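You operate a simulated robot arm through the tools that you are given. There is no shell and no other tool. Be economical: measure what you need, move in short steps, check, and stop when the job is done.

You run a simulated robot arm. Do the job below in one go: nothing can be reset, and whatever is moved stays where it is left.

JOB
Take the yellow block and leave it on top of the orange brick. Then take the blue disc and leave it in the rimmed tray. Then take the squat beige tin and leave it on top of the spotted box. Then put the tall blue cup on the high open shelf. Then open the left top drawer, fetch the cream spool from the inside of the left top drawer and set it on the low white stack and shut the drawer again. Then fetch the yellow bottle and set it on top of the orange box. The order counts. Set down upright: tall blue cup, yellow bottle.

Only the result counts: the job must be done as asked and must still hold three seconds after the hand-in. Knocking over, shifting, dropping, spilling or breaking anything else fails it.

ROBOT AND FRAMES
A 7-joint arm with a four-finger gripper on a trunk, on a base that drives. Base frame: it is fixed to the floor where the robot stands at the start and does not move with it; the origin is under the middle of the robot, x ahead of it, y to its left, z up; the surface under the hand at the start is at about z = 0.8. Readings come in m, degrees, newtons and seconds.
Its first joint turns from -69.0 to 172.0 degrees. Places, roughly: blue disc (4x4x2 cm) [0.5, 0.2, 0.8]; cream spool (6x6x5 cm) [2.7, 1.7, 0.4]; high open shelf (31x21 cm) [-3.3, -1.58, 1.42]; left top drawer [2.8, 1.9, 0.5]; low white stack (15x12x3 cm) [5.8, 5.6, 0.8]; orange box (7x8x4 cm) [6, 5.2, 0.8]; orange brick (6x8x5 cm) [-3.2, -1.1, 0.8]; rimmed tray [-4, 2, 0.75]; spotted box (16x11x10 cm) [0.9, 0.8, 0.8]; squat beige tin (6x6x5 cm) [1, 0.3, 1.2]; tall blue cup (7x7x10 cm) [0.8, 0.9, 0.8]; yellow block (5x3x4 cm) [0.6, 0, 0.8]; yellow bottle (5x5x8 cm) [3, 1.7, 0.8]. Payload 3.67 kg.
The tool frame sits at the grasp point between the pads (the TCP): z along the fingers, y along the line on which they close. The tips reach 0.028 m beyond it. The gripper opens to 0.112 m. The gripper's body begins 0.073 m behind the TCP.
Orientation is that of the tool frame in the base frame, as a unit quaternion [x, y, z, w]. With the fingers straight down and closing along the base's y, the tool's x points along the base's -x, its y along +y and its z along -z.

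CONTROLS
- The arm moves only by the tool jog_arm. Its argument "motion" is a list of rows, each a list of 7 numbers: the shift along the tool's x, y, z in m, then the turn, a rotation vector about the tool's x, y, z in degrees, then the gripper command, from -1 (fully open) to 1 (shut), values between in proportion. In form: [[dx, dy, dz, ax, ay, az, claw], ...]. A call has 1 to 10 rows; each row is the pose to reach, as a shift and turn from the pose commanded when the call began, along the tool's axes at that moment. A row lasts 0.2 s, in which the tool goes at most 0.05 m and 8.6 degrees; a call with a longer step from one row to the next is refused whole, and so is a gripper value outside its range. A pose out of reach is approached as far as the arm can. The call stops where the force on the tool passes 40 N (or 10 N more than at its start, if that is more) or the arm is blocked; 0.2 s more then pass. The fingers move at their own pace and stop on an object; they squeeze with about 33 N. The grip force told is the motor's: it shows also when the fingers shut on nothing. Time passes only in rows, and 0.2 s behind the last, so rows that repeat a pose let the fingers close. It gives the time, the measured TCP pose, the force on the tool (base axes), the opening and the grip force at its end, in the units of the frame above (readings bear some noise), with the torque about the TCP (base axes, N m) and any sound that the robot's microphone picked up, and new pictures: "pictures" is both (left out), scene, wrist or none.
- Cameras (640 x 400 px; columns grow to the right, rows downward): "scene" is now at [0.1321, 0.0458, 1.3375]; the picture's right is [0.47, -0.88, -0.00], its down [-0.19, -0.10, -0.98] and it looks along [0.86, 0.46, -0.21] (base axes); focal length 214 px, centre (320, 200). "wrist" rides on the gripper at [0.06, -0.018, -0.104] in the tool frame; the picture's right is [0.29, 0.96, 0.00], its down [-0.80, 0.24, -0.55] and it looks along [-0.53, 0.16, 0.83] (tool axes); focal length 234 px, centre (320, 200). There is no depth. A picture from a camera that has moved, and an enlarged one, comes with that camera's place and axes in the base frame and with its lens.
- raise_lower(by): slides the trunk up (or, below 0, down) by that many m; the arm and the scene camera ride with it, the base frame stays. It gives what a move gives, with no picture.
- drive_base(legs): drives the robot by 1 to 6 legs, each [ahead, turn to the left] in m and degrees, along the robot's own axes; the way and the turn of a leg run together, so that a leg with both is an arc; at most 1.5 m and 180 degrees a leg. The arm and the cameras ride along, it lands a little off, and it stops where it bumps. It gives what a move gives, and a new picture of the scene camera.
- pan_tilt(pan, tilt): turns the head with the scene camera to pan (to the left, within 86 degrees either way) and tilt (down, from -29 to 69), counted from straight ahead of the robot. It gives what a move gives, and a new picture of the scene camera.
- enlarge(camera, box): a new picture of the part [left, top, right, bottom] of that camera's present view, enlarged. The clock stands still meanwhile.
- job_done(): hands the job in; it is judged then, once.

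Go step by step. Nothing tells you exact positions but the pictures and the camera data: compare them with the known pose of the tool, close in by small moves and look again before you grip or let go. The budget is 207 turns and 260 pictures, counting those below and the enlarged ones. Unless the task says otherwise, let go and move clear before handing in, and close with one line.

The tools are called after "Emit:" as name(argument=value, ...) on one line, values as JSON. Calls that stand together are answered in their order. jog_arm: Moves the arm, as the interface text tells. Its arguments: {"type":"object","properties":{"motion":{"type":"array","items":{"type":"array","items":{"type":"number"}}},"pictures":{"type":"string","enum":["both","scene","wrist","none"]}},"required":["motion"]} The other tools are called the same way: raise_lower (by) slides the trunk up or down; drive_base (legs) drives the base; pan_tilt (pan, tilt) turns the head that bears the scene camera; enlarge (camera, box) takes an enlarged picture of a part of a camera's view; job_done () hands the job in.

At the start:

```text
time: 0.0
position: [0.5995, 0.163, 1.4478]
orientation: [0.0, 1.0, 0.0, 0.0]
contact_force: [0.0, -0.2, 0.2]
wrist_torque: [-0.05, -0.04, -0.01]
opening: 0.1122
finger_force: 0.1
trunk travel left (down, up): [-0.429, 0.411]
robot x, y, heading: [0.0018, -0.0009, -0.2]
head pan, tilt: [28.2, 12.3]
```

scene: 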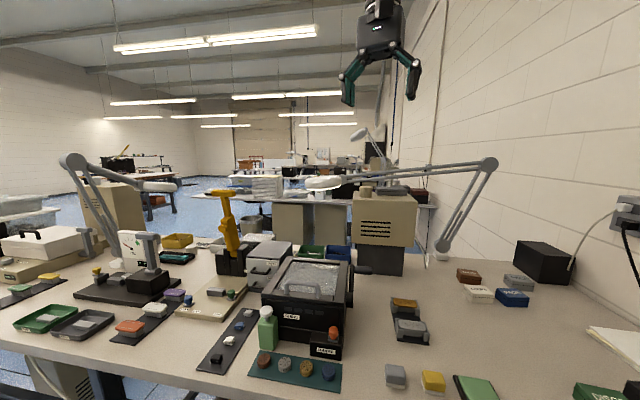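
wrist: 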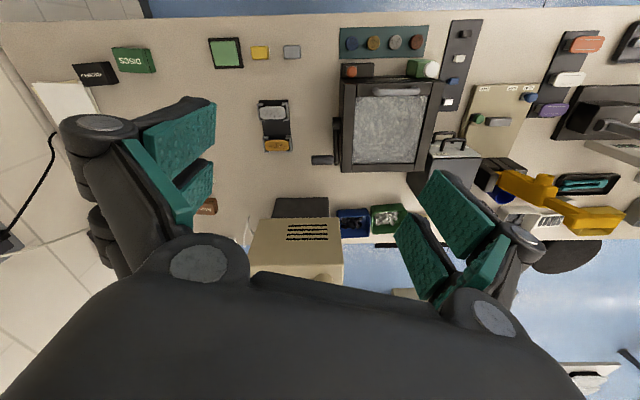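

The yellow block sits near (0.60, 0.00), matching the scene picture. I move above it and look.

Emit:
jog_arm(motion=[[0, -0.018, 0.044, 0, 0, 0, -1], [0, -0.036, 0.088, 0, 0, 0, -1], [0, -0.054, 0.132, 0, 0, 0, -1], [0, -0.072, 0.176, 0, 0, 0, -1], [0, -0.09, 0.22, 0, 0, 0, -1], [0, -0.108, 0.264, 0, 0, 0, -1], [0, -0.126, 0.308, 0, 0, 0, -1], [0, -0.144, 0.352, 0, 0, 0, -1], [0, -0.163, 0.4, 0, 0, 0, -1]], pictures="wrist")

Emit:
pan_tilt(pan=0, tilt=45)

```text
refused: row 9 steps farther than a row can; nothing moved
```

```text
time: 1.0
position: [0.5995, 0.1623, 1.4486]
orientation: [0.0, 1.0, 0.0, 0.0]
contact_force: [-0.3, -1.1, -0.8]
wrist_torque: [0.01, -0.04, 0.01]
opening: 0.1117
finger_force: 0.0
trunk travel left (down, up): [-0.429, 0.411]
robot x, y, heading: [-0.0014, -0.0022, -0.0]
head pan, tilt: [0.0, 45.0]
camera scene: at [0.1313, 0.0018, 1.2863], right [0.0, -1.0, 0.0], down [-0.71, 0.0, -0.71], along [0.71, 0.0, -0.71], focal length 214 px, centre (320, 200)
```

scene: 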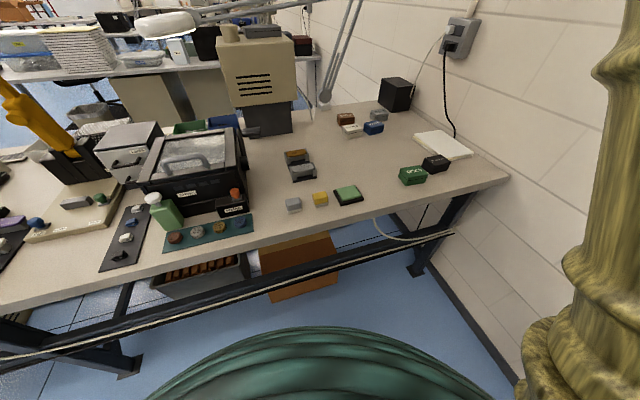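

I now see the block dead ahead, with close neighbours. I enlarge to get its orientation and the gaps.

Emit:
enlarge(camera="scene", box=[270, 170, 370, 232])

Emit:
jog_arm(motion=[[0, -0.018, 0.044, 0, 0, 0, -0.5], [0, -0.036, 0.088, 0, 0, 0, -0.3], [0, -0.054, 0.132, 0, 0, 0, -0.3], [0, -0.072, 0.176, 0, 0, 0, -0.3], [0, -0.09, 0.22, 0, 0, 0, -0.3], [0, -0.108, 0.264, 0, 0, 0, -0.3], [0, -0.126, 0.308, 0, 0, 0, -0.3], [0, -0.144, 0.352, 0, 0, 0, -0.3], [0, -0.162, 0.396, 0, 0, 0, -0.3]], pictures="wrist")

```text
6.40 times, centred on (320, 201) of scene
camera zoom: at [0.1313, 0.0018, 1.2863], right [0.0, -1.0, 0.0], down [-0.71, 0.0, -0.71], along [0.71, 0.0, -0.71], focal length 1373 px, centre (320, 194)
```

zoom: 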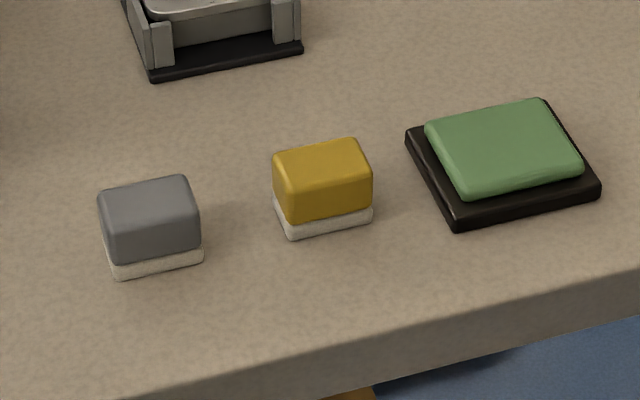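

```text
time: 3.0
position: [0.5984, 0.0008, 1.0503]
orientation: [0.0, 1.0, 0.001, -0.001]
contact_force: [0.3, -0.3, 0.2]
wrist_torque: [0.03, 0.02, 0.01]
opening: 0.0729
finger_force: 0.0
trunk travel left (down, up): [-0.429, 0.411]
robot x, y, heading: [-0.0008, 0.0008, 0.1]
head pan, tilt: [0.0, 45.0]
camera wrist: at [0.5377, -0.019, 1.1542], right [-0.29, 0.96, 0.0], down [0.8, 0.24, 0.55], along [0.53, 0.16, -0.83], focal length 234 px, centre (320, 200)
```

wrist: 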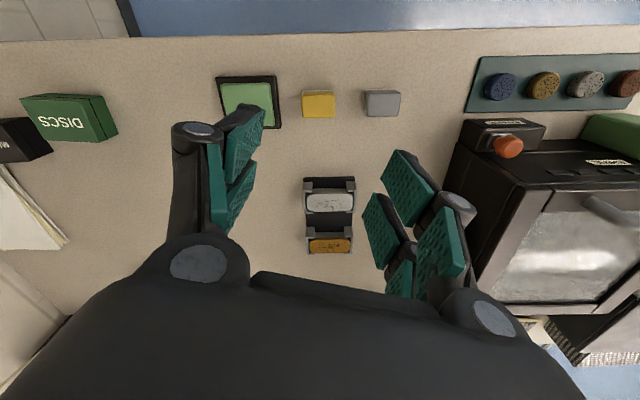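

The block's long side (~4.2 cm) lies along the table edge, which is skewed about 15°. I'll grip across the short side, so I turn 75° about the tool z and go lower.

Emit:
jog_arm(motion=[[0, 0, 0.012, 0, 0, 8.4, -0.3], [0, 0, 0.024, 0, 0, 16.7, -0.3], [0, 0, 0.036, 0, 0, 25, -0.3], [0, 0, 0.048, 0, 0, 33.4, -0.3], [0, 0, 0.06, 0, 0, 41.7, -0.3], [0, 0, 0.072, 0, 0, 50, -0.3], [0, 0, 0.084, 0, 0, 58.4, -0.3], [0, 0, 0.096, 0, 0, 66.7, -0.3], [0, 0, 0.11, 0, 0, 75, -0.3]], pictures="both")

```text
time: 5.0
position: [0.601, -0.0001, 0.9427]
orientation: [0.61, 0.793, 0.0, 0.0]
contact_force: [-0.6, -1.1, -0.5]
wrist_torque: [-0.03, 0.0, -0.02]
opening: 0.0727
finger_force: 0.0
trunk travel left (down, up): [-0.429, 0.411]
robot x, y, heading: [-0.0004, 0.0007, -0.1]
head pan, tilt: [0.0, 45.0]
camera scene: at [0.1313, 0.0016, 1.2863], right [0.0, -1.0, 0.0], down [-0.71, 0.0, -0.71], along [0.71, 0.0, -0.71], focal length 214 px, centre (320, 200)
camera wrist: at [0.5667, 0.0534, 1.0454], right [0.85, 0.52, 0.0], down [0.44, -0.71, 0.55], along [0.29, -0.47, -0.83], focal length 234 px, centre (320, 200)
```

scene: 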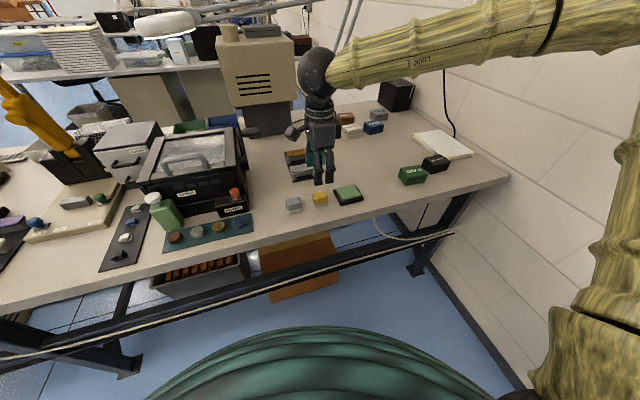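
wrist: 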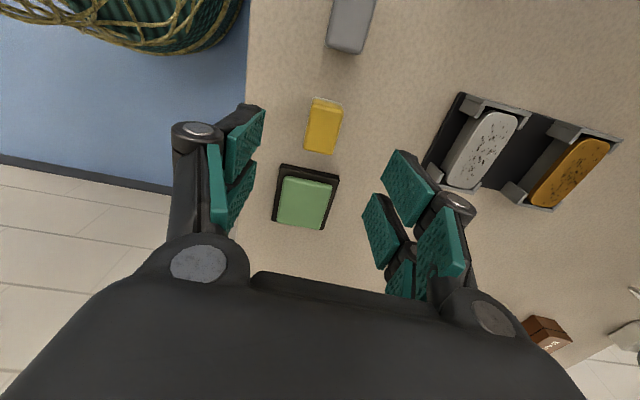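

Residual misalignment looks like ~6°. I enlarge to measure it.

Emit:
enlarge(camera="wrist", box=[272, 78, 382, 238])

```text
2.50 times, centred on (327, 158) of wrist
camera zoom: at [0.5667, 0.0534, 1.0454], right [0.85, 0.52, 0.0], down [0.44, -0.71, 0.55], along [0.29, -0.47, -0.83], focal length 585 px, centre (302, 305)
```

zoom: 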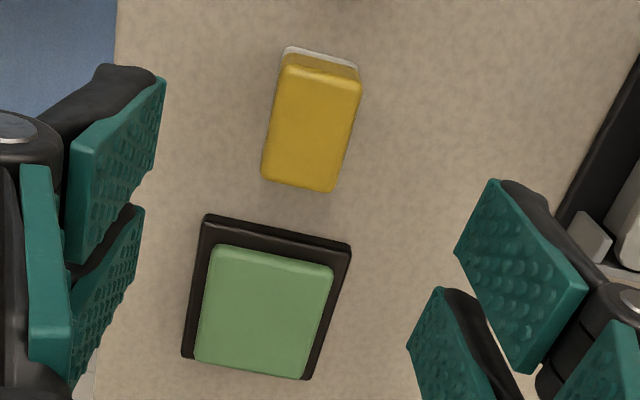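

Block centre is (0.602, 0.002), and I need 6.6° less turn. I descend around it to just above the table.

Emit:
jog_arm(motion=[[0.002, 0.0015, 0.03, 0, 0, -6.6, -0.3], [0.002, 0.0015, 0.06, 0, 0, -6.6, -0.3], [0.002, 0.0015, 0.085, 0, 0, -6.6, -0.3], [0.002, 0.0015, 0.1, 0, 0, -6.6, -0.3], [0.002, 0.0015, 0.108, 0, 0, -6.6, -0.3]], pictures="both")

```text
time: 6.2
position: [0.6006, 0.0038, 0.8338]
orientation: [0.562, 0.827, 0.001, -0.001]
contact_force: [-0.2, 0.0, -0.5]
wrist_torque: [0.01, 0.01, -0.01]
opening: 0.0728
finger_force: 0.0
trunk travel left (down, up): [-0.429, 0.411]
robot x, y, heading: [-0.0005, 0.001, -0.0]
head pan, tilt: [0.0, 45.0]
camera scene: at [0.1313, 0.0015, 1.2863], right [0.0, -1.0, 0.0], down [-0.71, 0.0, -0.71], along [0.71, 0.0, -0.71], focal length 214 px, centre (320, 200)
camera wrist: at [0.5622, 0.0516, 0.9369], right [0.78, 0.62, 0.0], down [0.52, -0.65, 0.55], along [0.34, -0.43, -0.83], focal length 234 px, centre (320, 200)
```

scene: 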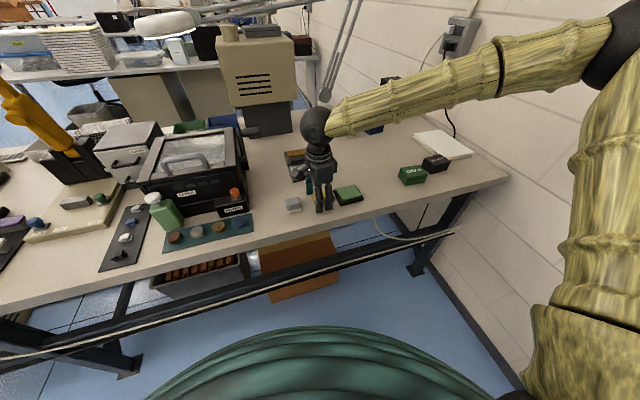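
wrist: 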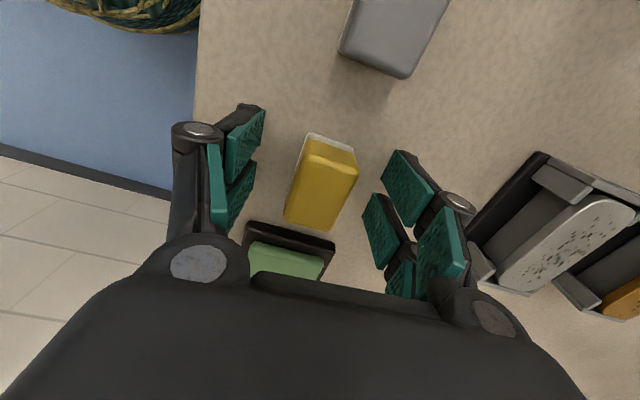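

The block is between the pads, so I close and lift.

Emit:
jog_arm(motion=[[0, 0, 0, 0, 0, 0, 1], [0, 0, 0, 0, 0, 0, 1], [0, 0, 0, 0, 0, 0, 1], [0, 0, -0.02, 0, 0, 0, 1], [0, 0, -0.06, 0, 0, 0, 1], [0, 0, -0.1, 0, 0, 0, 1], [0, 0, -0.15, 0, 0, 0, 1]], pictures="wrist")

```text
time: 7.8
position: [0.5986, 0.0032, 0.9859]
orientation: [0.562, 0.827, 0.001, 0.001]
contact_force: [-0.3, 0.4, -0.4]
wrist_torque: [0.03, -0.01, -0.01]
opening: 0.0296
finger_force: 33.0
trunk travel left (down, up): [-0.429, 0.411]
robot x, y, heading: [-0.0026, -0.003, -0.3]
head pan, tilt: [0.0, 45.0]
camera wrist: at [0.559, 0.0521, 1.0903], right [0.78, 0.62, 0.0], down [0.52, -0.65, 0.55], along [0.34, -0.43, -0.83], focal length 234 px, centre (320, 200)
```

wrist: 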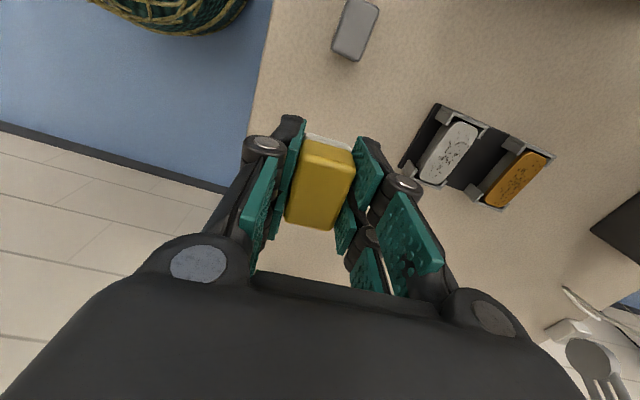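

The yellow block is held (opening 0.030). I lift the arm high, draw it in for driving, and then look around.

Emit:
jog_arm(motion=[[0, 0, -0.045, 0, 0, 0, 1], [0, 0, -0.09, 0, 0, 0, 1], [0.007, -0.019, -0.135, 0, 0, 0, 1], [0.014, -0.037, -0.18, 0, 0, 0, 1], [0.021, -0.056, -0.225, 0, 0, 0, 1], [0.028, -0.074, -0.27, 0, 0, 0, 1], [0.035, -0.093, -0.315, 0, 0, 0, 1], [0.042, -0.111, -0.36, 0, 0, 0, 1], [0.049, -0.13, -0.405, 0, 0, 0, 1], [0.056, -0.149, -0.45, 0, 0, 0, 1]], pictures="none")

Emit:
pan_tilt(pan=80, tilt=20)

Emit:
pan_tilt(pan=-80, tilt=20)

```text
time: 10.0
position: [0.4385, -0.0021, 1.4329]
orientation: [0.562, 0.827, 0.001, 0.0]
contact_force: [-0.4, -0.1, 0.3]
wrist_torque: [-0.05, -0.01, 0.01]
opening: 0.0292
finger_force: 33.3
trunk travel left (down, up): [-0.429, 0.411]
robot x, y, heading: [-0.0021, 0.0013, -0.3]
head pan, tilt: [0.0, 45.0]
```

```text
time: 11.5
position: [0.4413, -0.0034, 1.4317]
orientation: [0.562, 0.827, 0.0, 0.0]
contact_force: [-0.4, -0.6, -1.2]
wrist_torque: [0.03, 0.02, -0.02]
opening: 0.0296
finger_force: 33.1
trunk travel left (down, up): [-0.429, 0.411]
robot x, y, heading: [0.0018, 0.001, 0.1]
head pan, tilt: [80.0, 20.0]
camera scene: at [0.0661, 0.0932, 1.325], right [0.98, -0.17, 0.0], down [-0.06, -0.34, -0.94], along [0.16, 0.93, -0.34], focal length 214 px, centre (320, 200)
```

scene: 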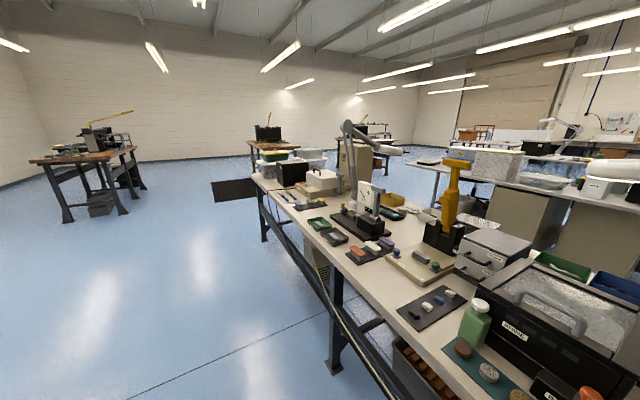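

```text
time: 14.0
position: [0.441, -0.0016, 1.4318]
orientation: [0.562, 0.827, 0.0, 0.0]
contact_force: [0.8, 0.3, -0.3]
wrist_torque: [-0.03, 0.01, -0.02]
opening: 0.0298
finger_force: 33.3
trunk travel left (down, up): [-0.429, 0.411]
robot x, y, heading: [-0.0022, -0.0008, 0.1]
head pan, tilt: [-80.0, 20.0]
camera scene: at [0.0661, -0.0902, 1.3249], right [-0.98, -0.17, 0.0], down [-0.06, 0.34, -0.94], along [0.16, -0.93, -0.34], focal length 214 px, centre (320, 200)
```

scene: 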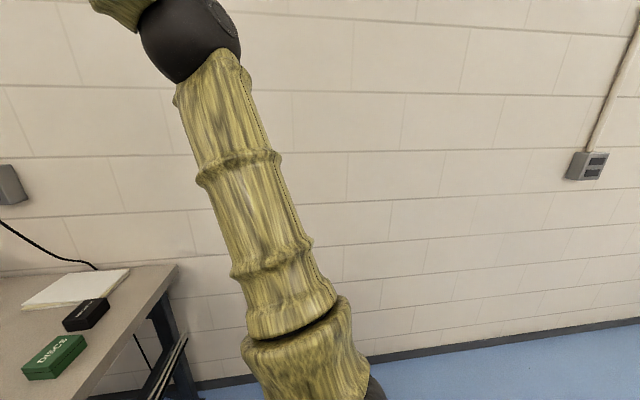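

The wall is on the right and open floor on the left. I back off a bit, turn left 180°, and look toward the brick.

Emit:
pan_tilt(pan=0, tilt=15)

Emit:
drive_base(legs=[[-0.15, 0], [0, 170]])

```text
time: 15.5
position: [0.4403, -0.0017, 1.4317]
orientation: [0.562, 0.827, -0.001, -0.001]
contact_force: [0.5, -0.7, -0.8]
wrist_torque: [-0.03, 0.04, 0.01]
opening: 0.0297
finger_force: 33.4
trunk travel left (down, up): [-0.429, 0.411]
robot x, y, heading: [0.0014, -0.0014, 0.1]
head pan, tilt: [0.0, 15.0]
camera scene: at [0.1433, 0.0014, 1.3331], right [0.0, -1.0, 0.0], down [-0.26, 0.0, -0.97], along [0.97, 0.0, -0.26], focal length 214 px, centre (320, 200)
```

scene: 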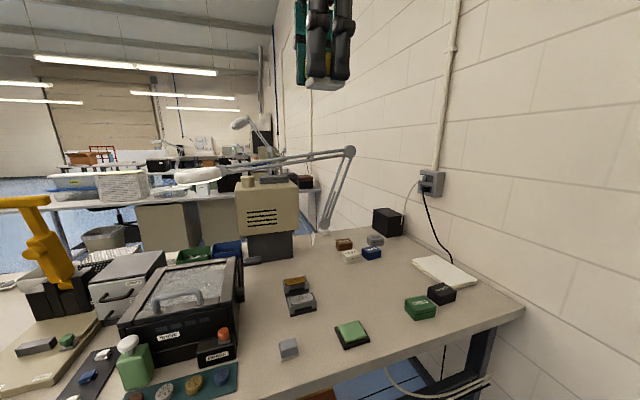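

```text
time: 23.8
position: [-0.5821, 0.0871, 1.4317]
orientation: [0.768, -0.641, 0.0, 0.0]
contact_force: [-0.2, 0.1, -0.6]
wrist_torque: [-0.02, 0.01, -0.02]
opening: 0.0294
finger_force: 33.3
trunk travel left (down, up): [-0.429, 0.411]
robot x, y, heading: [-0.1536, 0.0001, 168.7]
head pan, tilt: [0.0, 15.0]
camera scene: at [-0.2916, 0.0305, 1.3331], right [0.2, 0.98, 0.0], down [0.25, -0.05, -0.97], along [-0.95, 0.19, -0.26], focal length 214 px, centre (320, 200)
```

scene: 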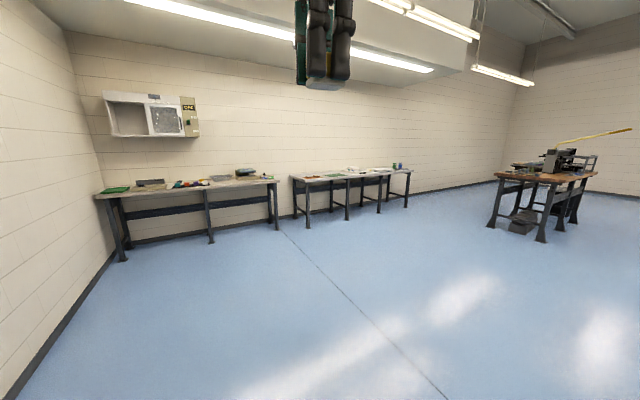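

Two desks stand along the far wall, and the left one has the open shelf above it; the brick should be on its front. I drive toward it and check.

Emit:
drive_base(legs=[[0, 30], [1.0, 0], [0.9, 0], [0, 3]])

Emit:
pan_tilt(pan=0, tilt=30)

```text
time: 35.1
position: [-2.3544, -0.7229, 1.4307]
orientation: [0.914, -0.405, 0.0, 0.0]
contact_force: [-0.2, -0.8, -0.8]
wrist_torque: [0.03, -0.02, -0.01]
opening: 0.0296
finger_force: 33.4
trunk travel left (down, up): [-0.429, 0.411]
robot x, y, heading: [-1.9406, -0.5682, -159.4]
head pan, tilt: [0.0, 15.0]
camera scene: at [-2.0765, -0.6176, 1.333], right [-0.35, 0.94, 0.0], down [0.24, 0.09, -0.97], along [-0.9, -0.34, -0.26], focal length 214 px, centre (320, 200)
```

scene: 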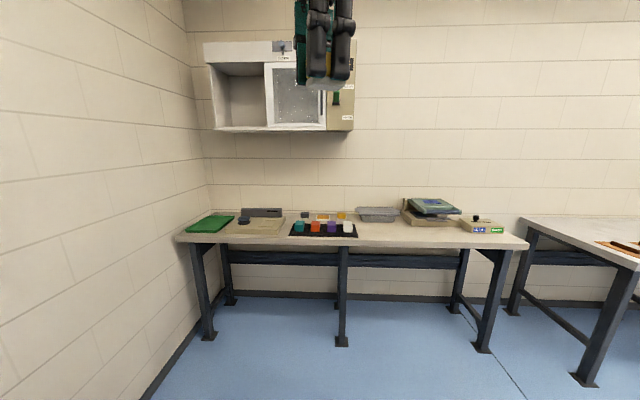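

```text
time: 35.9
position: [-2.3545, -0.7221, 1.4323]
orientation: [0.915, -0.403, 0.0, 0.001]
contact_force: [0.2, 0.1, 0.7]
wrist_torque: [0.04, 0.0, 0.01]
opening: 0.0294
finger_force: 32.6
trunk travel left (down, up): [-0.429, 0.411]
robot x, y, heading: [-1.9434, -0.5651, -159.5]
head pan, tilt: [0.0, 30.0]
camera scene: at [-2.0735, -0.6158, 1.3089], right [-0.35, 0.94, 0.0], down [0.47, 0.18, -0.87], along [-0.81, -0.31, -0.5], focal length 214 px, centre (320, 200)
```

scene: 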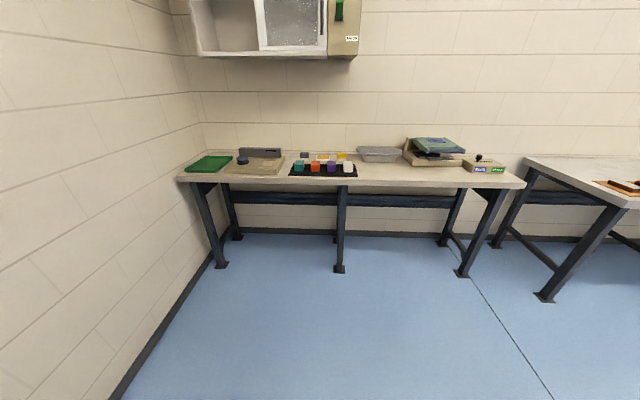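

Emit:
enlarge(camera="scene", box=[270, 135, 390, 190])

```text
5.33 times, centred on (330, 162) of scene
camera zoom: at [-2.0735, -0.6158, 1.3089], right [-0.35, 0.94, 0.0], down [0.47, 0.18, -0.87], along [-0.81, -0.31, -0.5], focal length 1144 px, centre (267, 400)
```

zoom: 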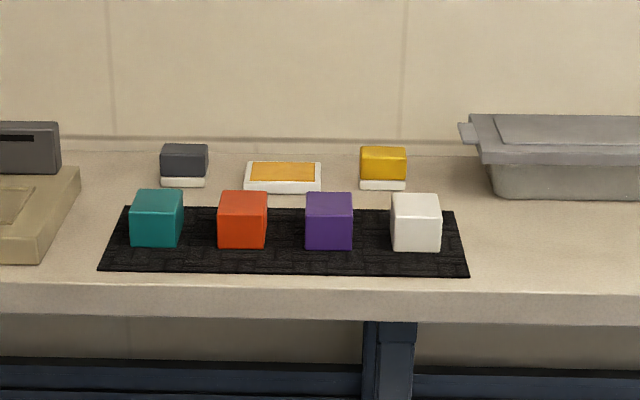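

The orange brick is at about (-3.248, -1.096), top near 0.85, second cube on the black mat. I drive 0.73 m closer.

Emit:
drive_base(legs=[[0, 1.6], [0.73, 0]])

Emit:
pan_tilt(pan=0, tilt=45)

Emit:
enlarge(camera="scene", box=[260, 130, 380, 205])

```text
time: 40.2
position: [-3.0271, -1.0139, 1.4306]
orientation: [0.921, -0.39, 0.0, -0.001]
contact_force: [-0.5, -0.7, -1.1]
wrist_torque: [0.0, -0.05, 0.0]
opening: 0.0295
finger_force: 32.9
trunk travel left (down, up): [-0.429, 0.411]
robot x, y, heading: [-2.6198, -0.8461, -157.7]
head pan, tilt: [0.0, 30.0]
camera scene: at [-2.7493, -0.8994, 1.3088], right [-0.38, 0.92, 0.0], down [0.46, 0.19, -0.87], along [-0.8, -0.33, -0.5], focal length 214 px, centre (320, 200)
```

scene: 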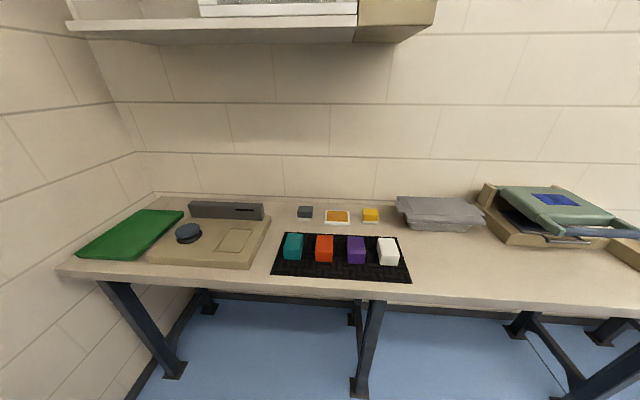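

```text
time: 41.0
position: [-3.0259, -1.0144, 1.4307]
orientation: [0.921, -0.39, 0.0, 0.0]
contact_force: [-0.7, 0.3, -0.7]
wrist_torque: [0.0, 0.0, 0.0]
opening: 0.0296
finger_force: 32.9
trunk travel left (down, up): [-0.429, 0.411]
robot x, y, heading: [-2.6166, -0.8476, -157.7]
head pan, tilt: [0.0, 45.0]
camera scene: at [-2.7405, -0.8957, 1.2863], right [-0.38, 0.92, 0.0], down [0.65, 0.27, -0.71], along [-0.65, -0.27, -0.71], focal length 214 px, centre (320, 200)
```

scene: 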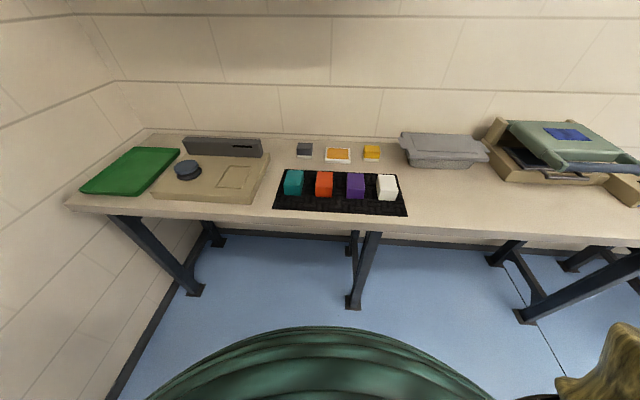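

```text
5.33 times, centred on (320, 168) of scene
camera zoom: at [-2.7405, -0.8957, 1.2863], right [-0.38, 0.92, 0.0], down [0.65, 0.27, -0.71], along [-0.65, -0.27, -0.71], focal length 1144 px, centre (320, 373)
```

zoom: 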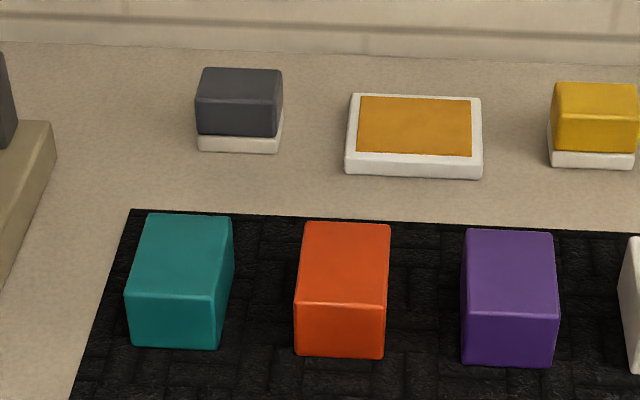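

Brick top centre is at about (-3.225, -1.081) and 0.85–0.86 high. I move the held block over it, aligned with the desk.

Emit:
jog_arm(motion=[[-0.009, 0.019, 0.044, 0, 0, 2.2, 1], [-0.018, 0.038, 0.088, 0, 0, 4.4, 1], [-0.027, 0.057, 0.132, 0, 0, 6.6, 1], [-0.036, 0.076, 0.176, 0, 0, 8.8, 1], [-0.045, 0.095, 0.22, 0, 0, 11, 1], [-0.054, 0.114, 0.264, 0, 0, 13.2, 1], [-0.063, 0.133, 0.308, 0, 0, 15.4, 1], [-0.072, 0.152, 0.352, 0, 0, 17.6, 1], [-0.081, 0.171, 0.396, 0, 0, 19.8, 1], [-0.09, 0.19, 0.44, 0, 0, 22, 1]], pictures="both")

```text
time: 43.2
position: [-3.227, -1.0824, 0.9924]
orientation: [0.829, -0.56, 0.001, 0.0]
contact_force: [-0.5, 0.7, -0.4]
wrist_torque: [-0.01, -0.04, 0.01]
opening: 0.0299
finger_force: 32.7
trunk travel left (down, up): [-0.429, 0.411]
robot x, y, heading: [-2.6195, -0.847, -157.4]
head pan, tilt: [0.0, 45.0]
camera scene: at [-2.7414, -0.8958, 1.2862], right [-0.38, 0.92, 0.0], down [0.65, 0.27, -0.71], along [-0.65, -0.27, -0.71], focal length 214 px, centre (320, 200)
camera wrist: at [-3.1881, -1.1317, 1.0966], right [-0.78, -0.63, 0.0], down [-0.52, 0.65, 0.55], along [-0.35, 0.43, -0.83], focal length 234 px, centre (320, 200)
```

scene: 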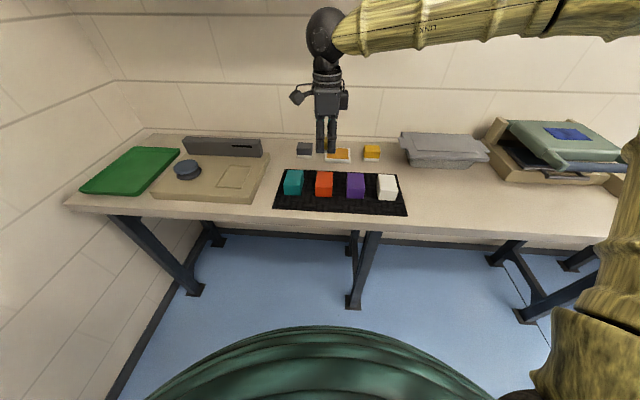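
wrist: 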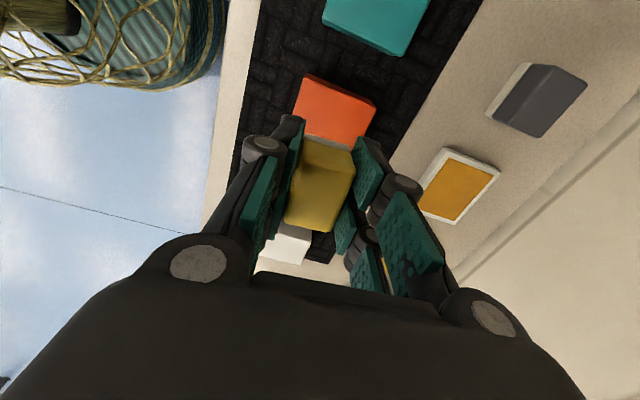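

Brick's centre is about (-3.232, -1.086). I shift a few mm and descend to just above contact.

Emit:
jog_arm(motion=[[0.002, 0.006, 0.03, 0, 0, 0, 1], [0.002, 0.006, 0.06, 0, 0, 0, 1], [0.002, 0.006, 0.08, 0, 0, 0, 1], [0.002, 0.006, 0.088, 0, 0, 0, 1], [0.002, 0.006, 0.091, 0, 0, 0, 1]], pictures="both")

Emit:
enlarge(camera="scene", box=[280, 130, 370, 206])

```text
time: 44.4
position: [-3.2288, -1.0859, 0.9015]
orientation: [0.83, -0.558, 0.0, 0.0]
contact_force: [0.2, -0.2, -0.7]
wrist_torque: [-0.01, 0.01, 0.01]
opening: 0.0295
finger_force: 33.4
trunk travel left (down, up): [-0.429, 0.411]
robot x, y, heading: [-2.6196, -0.8469, -157.9]
head pan, tilt: [0.0, 45.0]
camera scene: at [-2.7405, -0.8957, 1.2863], right [-0.38, 0.92, 0.0], down [0.65, 0.27, -0.71], along [-0.65, -0.27, -0.71], focal length 214 px, centre (320, 200)
camera wrist: at [-3.1907, -1.1356, 1.0044], right [-0.78, -0.63, 0.0], down [-0.52, 0.65, 0.55], along [-0.35, 0.43, -0.83], focal length 234 px, centre (320, 200)
```

scene: 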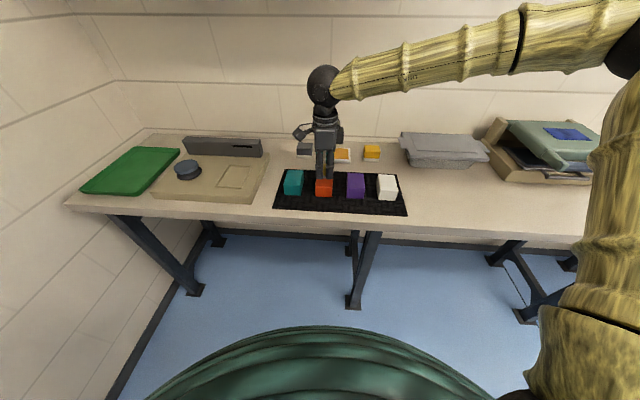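
wrist: 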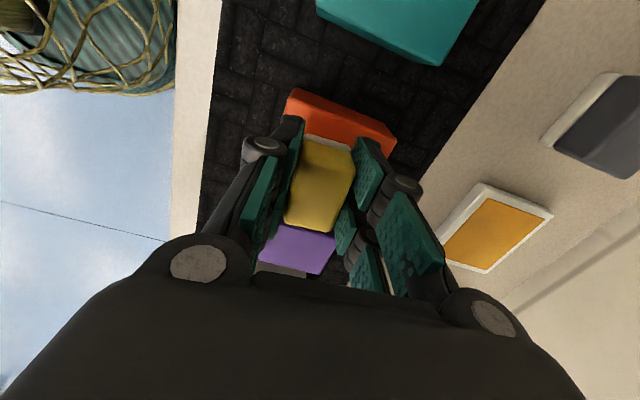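

```text
5.26 times, centred on (325, 168) of scene
camera zoom: at [-2.7405, -0.8957, 1.2863], right [-0.38, 0.92, 0.0], down [0.65, 0.27, -0.71], along [-0.65, -0.27, -0.71], focal length 1129 px, centre (294, 368)
```

zoom: 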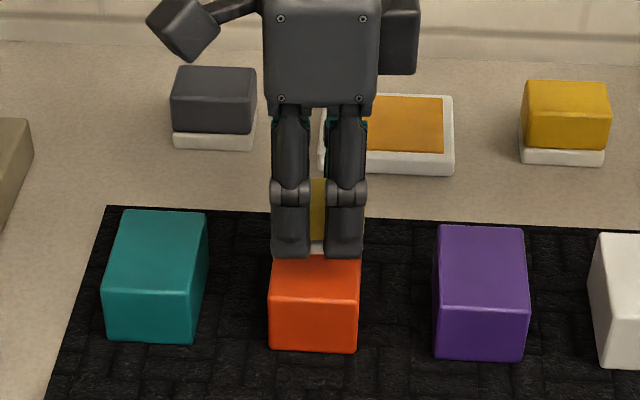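

It is well centred and just above. I lower gently until contact.

Emit:
jog_arm(motion=[[0, 0.002, 0.003, 0, 0, 0, 1], [0, 0.002, 0.005, 0, 0, 0, 1], [0, 0.002, 0.007, 0, 0, 0, 1], [0, 0.002, 0.009, 0, 0, 0, 1], [0, 0.002, 0.011, 0, 0, 0, 1]], pictures="wrist")

```text
time: 45.6
position: [-3.2325, -1.0863, 0.8909]
orientation: [0.83, -0.558, 0.0, 0.001]
contact_force: [-0.5, -0.1, -0.4]
wrist_torque: [0.04, -0.01, -0.01]
opening: 0.0295
finger_force: 33.0
trunk travel left (down, up): [-0.429, 0.411]
robot x, y, heading: [-2.6156, -0.8442, -157.7]
head pan, tilt: [0.0, 45.0]
camera wrist: at [-3.1935, -1.1365, 0.9936], right [-0.78, -0.63, 0.0], down [-0.52, 0.65, 0.55], along [-0.35, 0.43, -0.83], focal length 234 px, centre (320, 200)
```

wrist: 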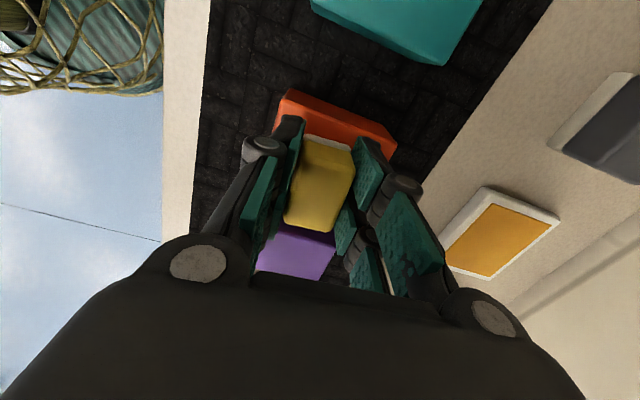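

Emit:
jog_arm(motion=[[0, 0, 0.002, 0, 0, 0, 1], [0, 0, 0.004, 0, 0, 0, 1], [0, 0, 0.006, 0, 0, 0, 1], [0, 0, 0.008, 0, 0, 0, 1], [0, 0, 0.01, 0, 0, 0, 1]], pictures="none")

Emit:
enlarge(camera="wrist", box=[240, 60, 420, 200])

```text
time: 46.8
position: [-3.2307, -1.0874, 0.8811]
orientation: [0.829, -0.559, 0.0, 0.001]
contact_force: [-2.1, 1.5, 9.2]
wrist_torque: [0.08, 0.01, -0.02]
opening: 0.0296
finger_force: 32.6
trunk travel left (down, up): [-0.429, 0.411]
robot x, y, heading: [-2.6169, -0.8467, -157.6]
head pan, tilt: [0.0, 45.0]
```

```text
2.86 times, centred on (330, 130) of wrist
camera zoom: at [-3.1925, -1.1358, 0.9847], right [-0.78, -0.63, 0.0], down [-0.52, 0.65, 0.55], along [-0.35, 0.43, -0.83], focal length 669 px, centre (291, 400)
```

zoom: 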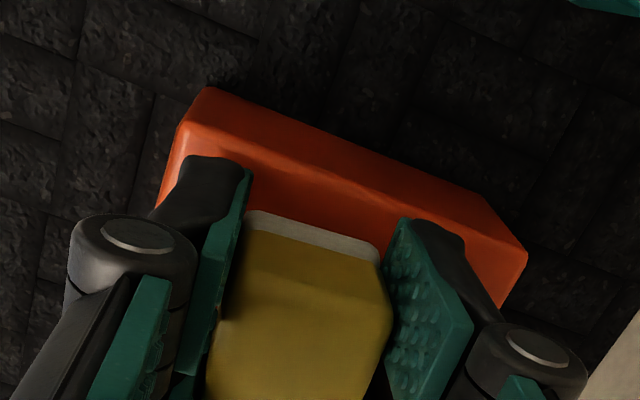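

Contact at 9 N. I release gently and rise.

Emit:
jog_arm(motion=[[0, 0, 0, 0, 0, 0, 0.3], [0, 0, 0, 0, 0, 0, 0.0], [0, 0, 0, 0, 0, 0, 0.0], [0, 0, -0.02, 0, 0, 0, 0.0], [0, 0, -0.06, 0, 0, 0, 0.0], [0, 0, -0.1, 0, 0, 0, 0.0], [0, 0, -0.15, 0, 0, 0, 0], [0, 0, -0.2, 0, 0, 0, 0], [0, 0, -0.25, 0, 0, 0, 0], [0, 0, -0.3, 0, 0, 0, 0]], pictures="both")

```text
time: 49.0
position: [-3.2296, -1.0857, 1.1798]
orientation: [0.829, -0.559, 0.0, 0.001]
contact_force: [0.3, -0.4, 0.8]
wrist_torque: [0.02, 0.03, 0.02]
opening: 0.056
finger_force: 0.0
trunk travel left (down, up): [-0.429, 0.411]
robot x, y, heading: [-2.6228, -0.8445, -157.8]
head pan, tilt: [0.0, 45.0]
camera scene: at [-2.7397, -0.8958, 1.2863], right [-0.38, 0.92, 0.0], down [0.65, 0.27, -0.71], along [-0.65, -0.27, -0.71], focal length 214 px, centre (320, 200)
camera wrist: at [-3.1901, -1.1349, 1.2834], right [-0.78, -0.63, 0.0], down [-0.52, 0.65, 0.55], along [-0.35, 0.43, -0.83], focal length 234 px, centre (320, 200)
```

scene: 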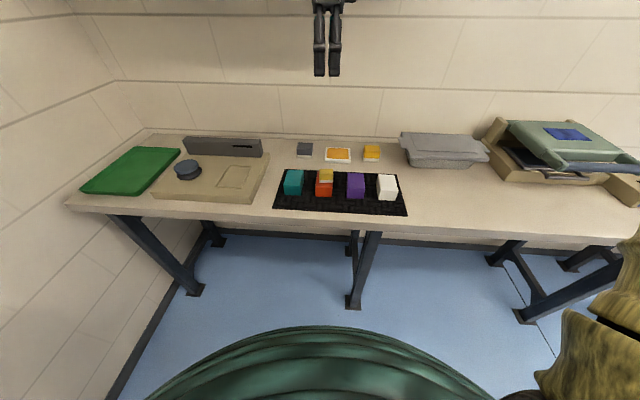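
wrist: 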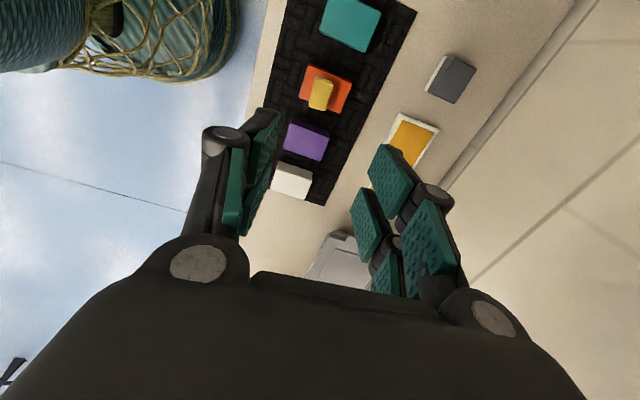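

The yellow block rests on the brick. I retract the arm and return to the first table for the blue disc.

Emit:
jog_arm(motion=[[0, -0.02, -0.025, 0, 0, 0, 0], [0, -0.04, -0.05, 0, 0, 0, 0], [0, -0.06, -0.075, 0, 0, 0, 0], [0, -0.08, -0.1, 0, 0, 0, 0], [0, -0.1, -0.125, 0, 0, 0, 0], [0, -0.12, -0.15, 0, 0, 0, 0], [0, -0.14, -0.175, 0, 0, 0, 0], [0, -0.16, -0.2, 0, 0, 0, 0], [0, -0.18, -0.225, 0, 0, 0, 0], [0, -0.2, -0.25, 0, 0, 0, 0]], pictures="none")

Emit:
drive_base(legs=[[-0.4, 0], [0, -180], [1.2, 0], [0.95, 0]])

```text
time: 51.2
position: [-3.0445, -1.0109, 1.4276]
orientation: [0.829, -0.559, 0.0, 0.0]
contact_force: [0.1, 0.0, 0.2]
wrist_torque: [-0.03, 0.04, 0.03]
opening: 0.0561
finger_force: 0.0
trunk travel left (down, up): [-0.429, 0.411]
robot x, y, heading: [-2.6223, -0.8436, -157.6]
head pan, tilt: [0.0, 45.0]
```

```text
time: 71.4
position: [0.1881, 0.2655, 1.4277]
orientation: [0.562, 0.827, 0.0, 0.0]
contact_force: [0.0, -0.6, 0.2]
wrist_torque: [-0.03, 0.02, 0.02]
opening: 0.0559
finger_force: 0.1
trunk travel left (down, up): [-0.429, 0.411]
robot x, y, heading: [-0.2409, 0.1022, 22.4]
head pan, tilt: [0.0, 45.0]
camera scene: at [-0.1177, 0.1552, 1.2862], right [0.38, -0.93, 0.0], down [-0.66, -0.27, -0.71], along [0.65, 0.27, -0.71], focal length 214 px, centre (320, 200)
```

scene: 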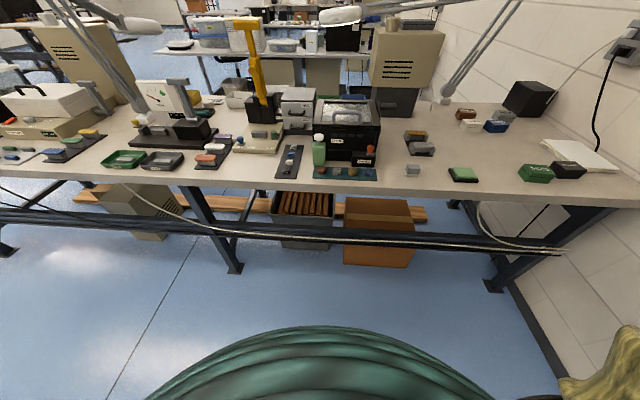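

I am aligned with the table now. I drive up 0.13 m and look closely at the disc row.

Emit:
drive_base(legs=[[0.13, 0]])

Emit:
pan_tilt(pan=-15, tilt=45)

Emit:
enlarge(camera="scene", box=[245, 150, 375, 230])

```text
time: 72.7
position: [0.3093, 0.3153, 1.4263]
orientation: [0.561, 0.828, -0.001, -0.001]
contact_force: [0.0, -0.6, 0.8]
wrist_torque: [0.03, 0.1, -0.01]
opening: 0.0562
finger_force: 0.0
trunk travel left (down, up): [-0.429, 0.411]
robot x, y, heading: [-0.1211, 0.1524, 22.3]
head pan, tilt: [0.0, 45.0]
camera scene: at [0.0037, 0.2047, 1.286], right [0.38, -0.93, 0.0], down [-0.66, -0.27, -0.71], along [0.65, 0.27, -0.71], focal length 214 px, centre (320, 200)
```

scene: 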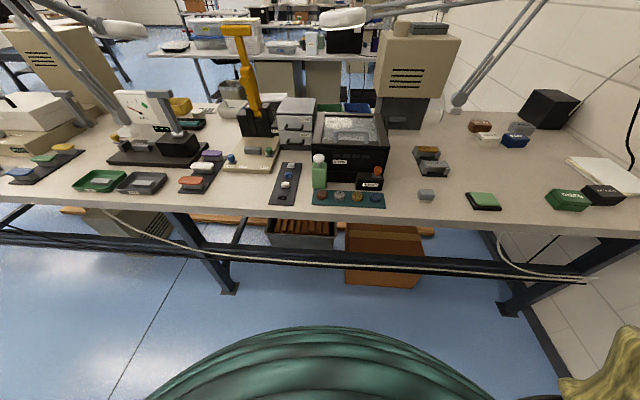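

```text
time: 73.4
position: [0.3077, 0.3146, 1.4271]
orientation: [0.562, 0.827, 0.0, 0.001]
contact_force: [-0.5, 0.7, -0.1]
wrist_torque: [-0.02, -0.02, -0.02]
opening: 0.0559
finger_force: 0.0
trunk travel left (down, up): [-0.429, 0.411]
robot x, y, heading: [-0.1227, 0.1539, 21.9]
head pan, tilt: [-15.0, 45.0]
camera scene: at [0.0076, 0.1838, 1.2862], right [0.13, -0.99, 0.0], down [-0.7, -0.09, -0.71], along [0.7, 0.09, -0.71], focal length 214 px, centre (320, 200)
```

scene: 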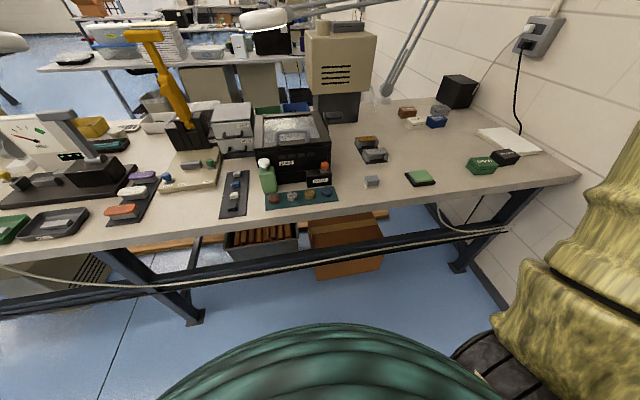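

```text
4.92 times, centred on (310, 190) of scene
camera zoom: at [0.0076, 0.1838, 1.2862], right [0.13, -0.99, 0.0], down [-0.7, -0.09, -0.71], along [0.7, 0.09, -0.71], focal length 1056 px, centre (369, 249)
```

zoom: 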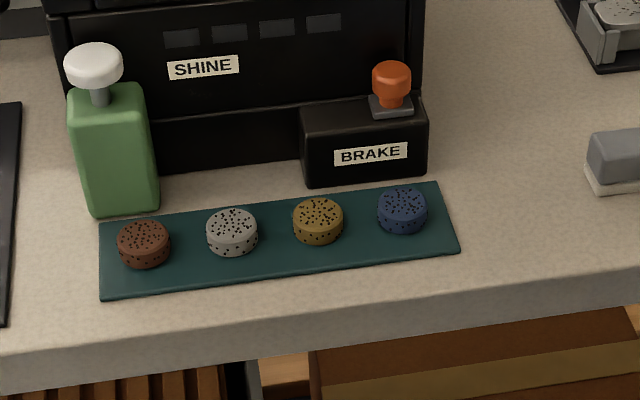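

The blue disc is at about (0.511, 0.226). I'll grip it diagonally (45°) to miss its neighbour and the BRAKE box.

Emit:
jog_arm(motion=[[-0.0157, 0.0156, 0.043, 0, 0, 4.5, -0.1], [-0.0314, 0.0312, 0.086, 0, 0, 9, -0.1], [-0.0471, 0.0468, 0.129, 0, 0, 13.5, -0.1], [-0.0628, 0.0624, 0.172, 0, 0, 18, -0.1], [-0.0785, 0.078, 0.215, 0, 0, 22.5, -0.1], [-0.0942, 0.0936, 0.258, 0, 0, 27, -0.1], [-0.11, 0.109, 0.301, 0, 0, 31.5, -0.1], [-0.1257, 0.125, 0.344, 0, 0, 36, -0.1], [-0.1414, 0.1405, 0.387, 0, 0, 40.5, -0.1], [-0.157, 0.156, 0.43, 0, 0, 45, -0.1]], pictures="both")

```text
time: 75.6
position: [0.5107, 0.2262, 0.9934]
orientation: [0.835, 0.55, -0.001, -0.001]
contact_force: [0.3, -0.2, 0.1]
wrist_torque: [0.0, 0.01, 0.04]
opening: 0.0617
finger_force: 0.0
trunk travel left (down, up): [-0.429, 0.411]
robot x, y, heading: [-0.1172, 0.1512, 22.2]
head pan, tilt: [-15.0, 45.0]
camera scene: at [0.0085, 0.1832, 1.2862], right [0.13, -0.99, 0.0], down [-0.7, -0.09, -0.71], along [0.7, 0.09, -0.71], focal length 214 px, centre (320, 200)
camera wrist: at [0.5184, 0.2878, 1.0974], right [0.99, -0.11, 0.0], down [-0.09, -0.83, 0.55], along [-0.06, -0.55, -0.83], focal length 234 px, centre (320, 200)
```

scene: 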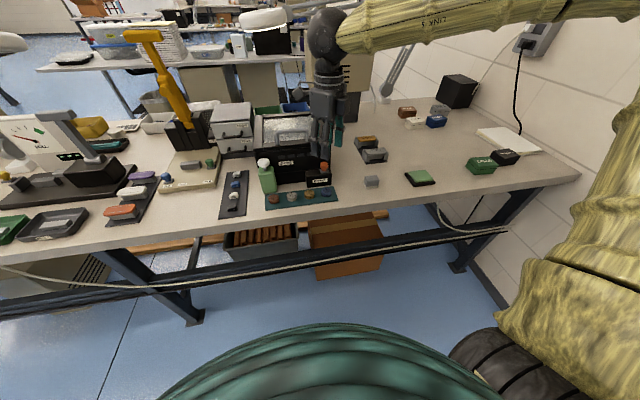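
wrist: 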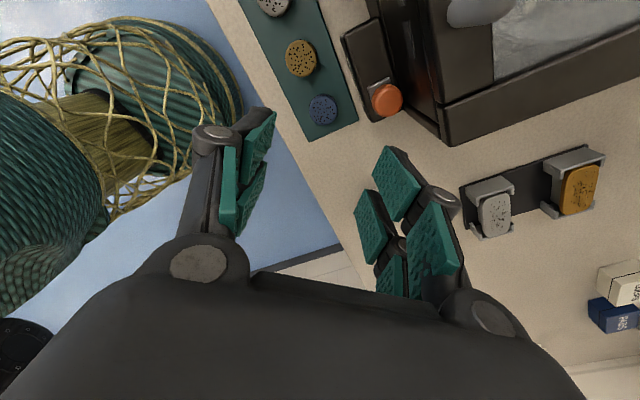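

The disc is confirmed at (0.513, 0.227). I descend with the tips just above the mat.

Emit:
jog_arm(motion=[[-0.002, 0.002, 0.045, 0, 0, 0, -0.1], [-0.002, 0.002, 0.09, 0, 0, 0, -0.1], [-0.002, 0.002, 0.13, 0, 0, 0, -0.1], [-0.002, 0.002, 0.15, 0, 0, 0, -0.1], [-0.002, 0.002, 0.157, 0, 0, 0, -0.1]], pictures="wrist")

Emit:
enlarge(camera="scene", box=[260, 130, 370, 210])

```text
time: 76.6
position: [0.5153, 0.2237, 0.8615]
orientation: [0.835, 0.55, 0.005, 0.0]
contact_force: [-1.7, -2.3, 1.5]
wrist_torque: [-0.07, -0.01, -0.12]
opening: 0.0658
finger_force: 0.8
trunk travel left (down, up): [-0.429, 0.411]
robot x, y, heading: [-0.1202, 0.1534, 22.3]
head pan, tilt: [-15.0, 45.0]
stopped in row 4: the force on the tool passed its limit at 47 N (the readings are from after the stop); the commanded pose is now the measured one
camera wrist: at [0.5221, 0.2848, 0.9663], right [0.99, -0.11, 0.01], down [-0.1, -0.83, 0.55], along [-0.06, -0.55, -0.84], focal length 234 px, centre (320, 200)
```

wrist: 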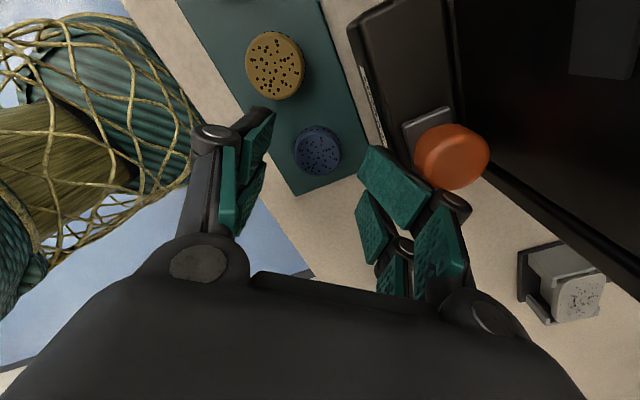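

```text
5.00 times, centred on (315, 170) of scene
camera zoom: at [0.0085, 0.184, 1.2858], right [0.12, -0.99, 0.0], down [-0.7, -0.09, -0.71], along [0.7, 0.09, -0.71], focal length 1072 px, centre (345, 350)
```

zoom: 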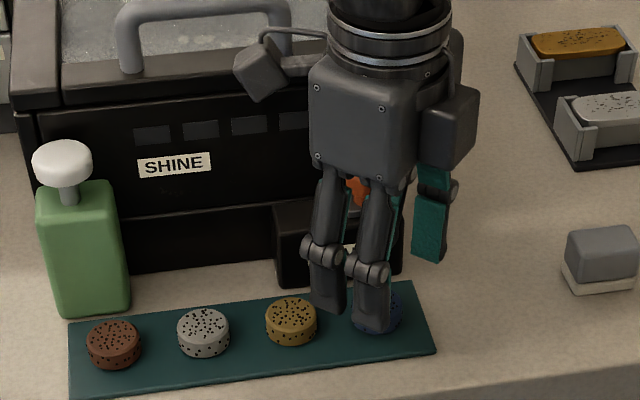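

The rear finger touched the BRAKE box's corner, and the box appears unmoved. I go back up, turn 12° more toward lateral, and narrow the opening.

Emit:
jog_arm(motion=[[0, 0, -0.03, 0, 0, 0, -0.1], [0, 0, -0.06, 0, 0, 0, 0.1], [0, 0, -0.06, 0, 0, 6, 0.1], [0, 0, -0.06, 0, 0, 12, 0.1], [0, 0, -0.06, 0, 0, 12, 0.1]], pictures="wrist")

Emit:
enlarge(camera="scene", box=[260, 130, 370, 210])

```text
time: 77.8
position: [0.5156, 0.2222, 0.9245]
orientation: [0.889, 0.459, 0.006, -0.001]
contact_force: [1.0, 0.4, 0.9]
wrist_torque: [0.02, 0.03, -0.02]
opening: 0.0502
finger_force: 0.2
trunk travel left (down, up): [-0.429, 0.411]
robot x, y, heading: [-0.1228, 0.1514, 22.3]
head pan, tilt: [-15.0, 45.0]
camera wrist: at [0.5347, 0.2807, 1.0282], right [0.95, -0.32, 0.01], down [-0.27, -0.79, 0.55], along [-0.17, -0.52, -0.84], focal length 234 px, centre (320, 200)
```

wrist: 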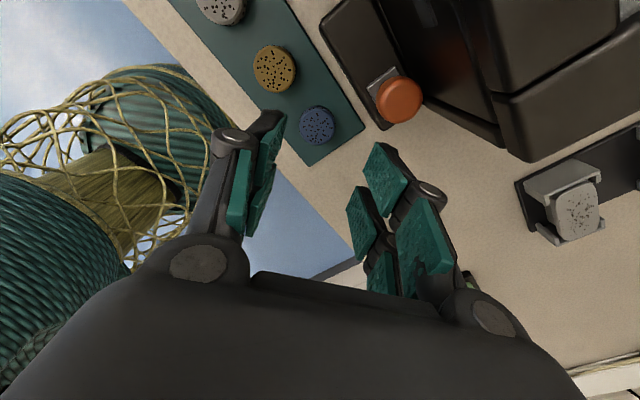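

```text
5.00 times, centred on (315, 170) of scene
camera zoom: at [0.0076, 0.1833, 1.2862], right [0.12, -0.99, 0.0], down [-0.7, -0.09, -0.71], along [0.7, 0.09, -0.71], focal length 1072 px, centre (345, 350)
```

zoom: 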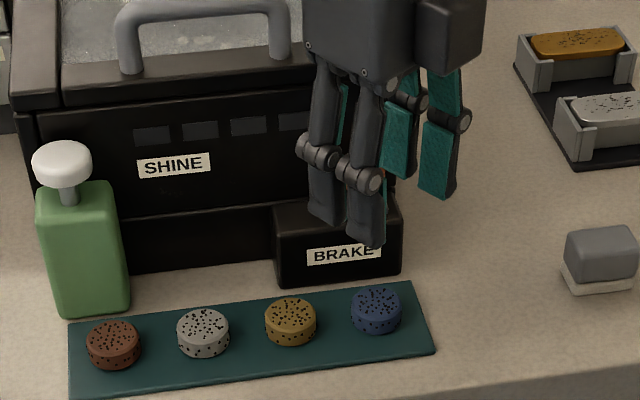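

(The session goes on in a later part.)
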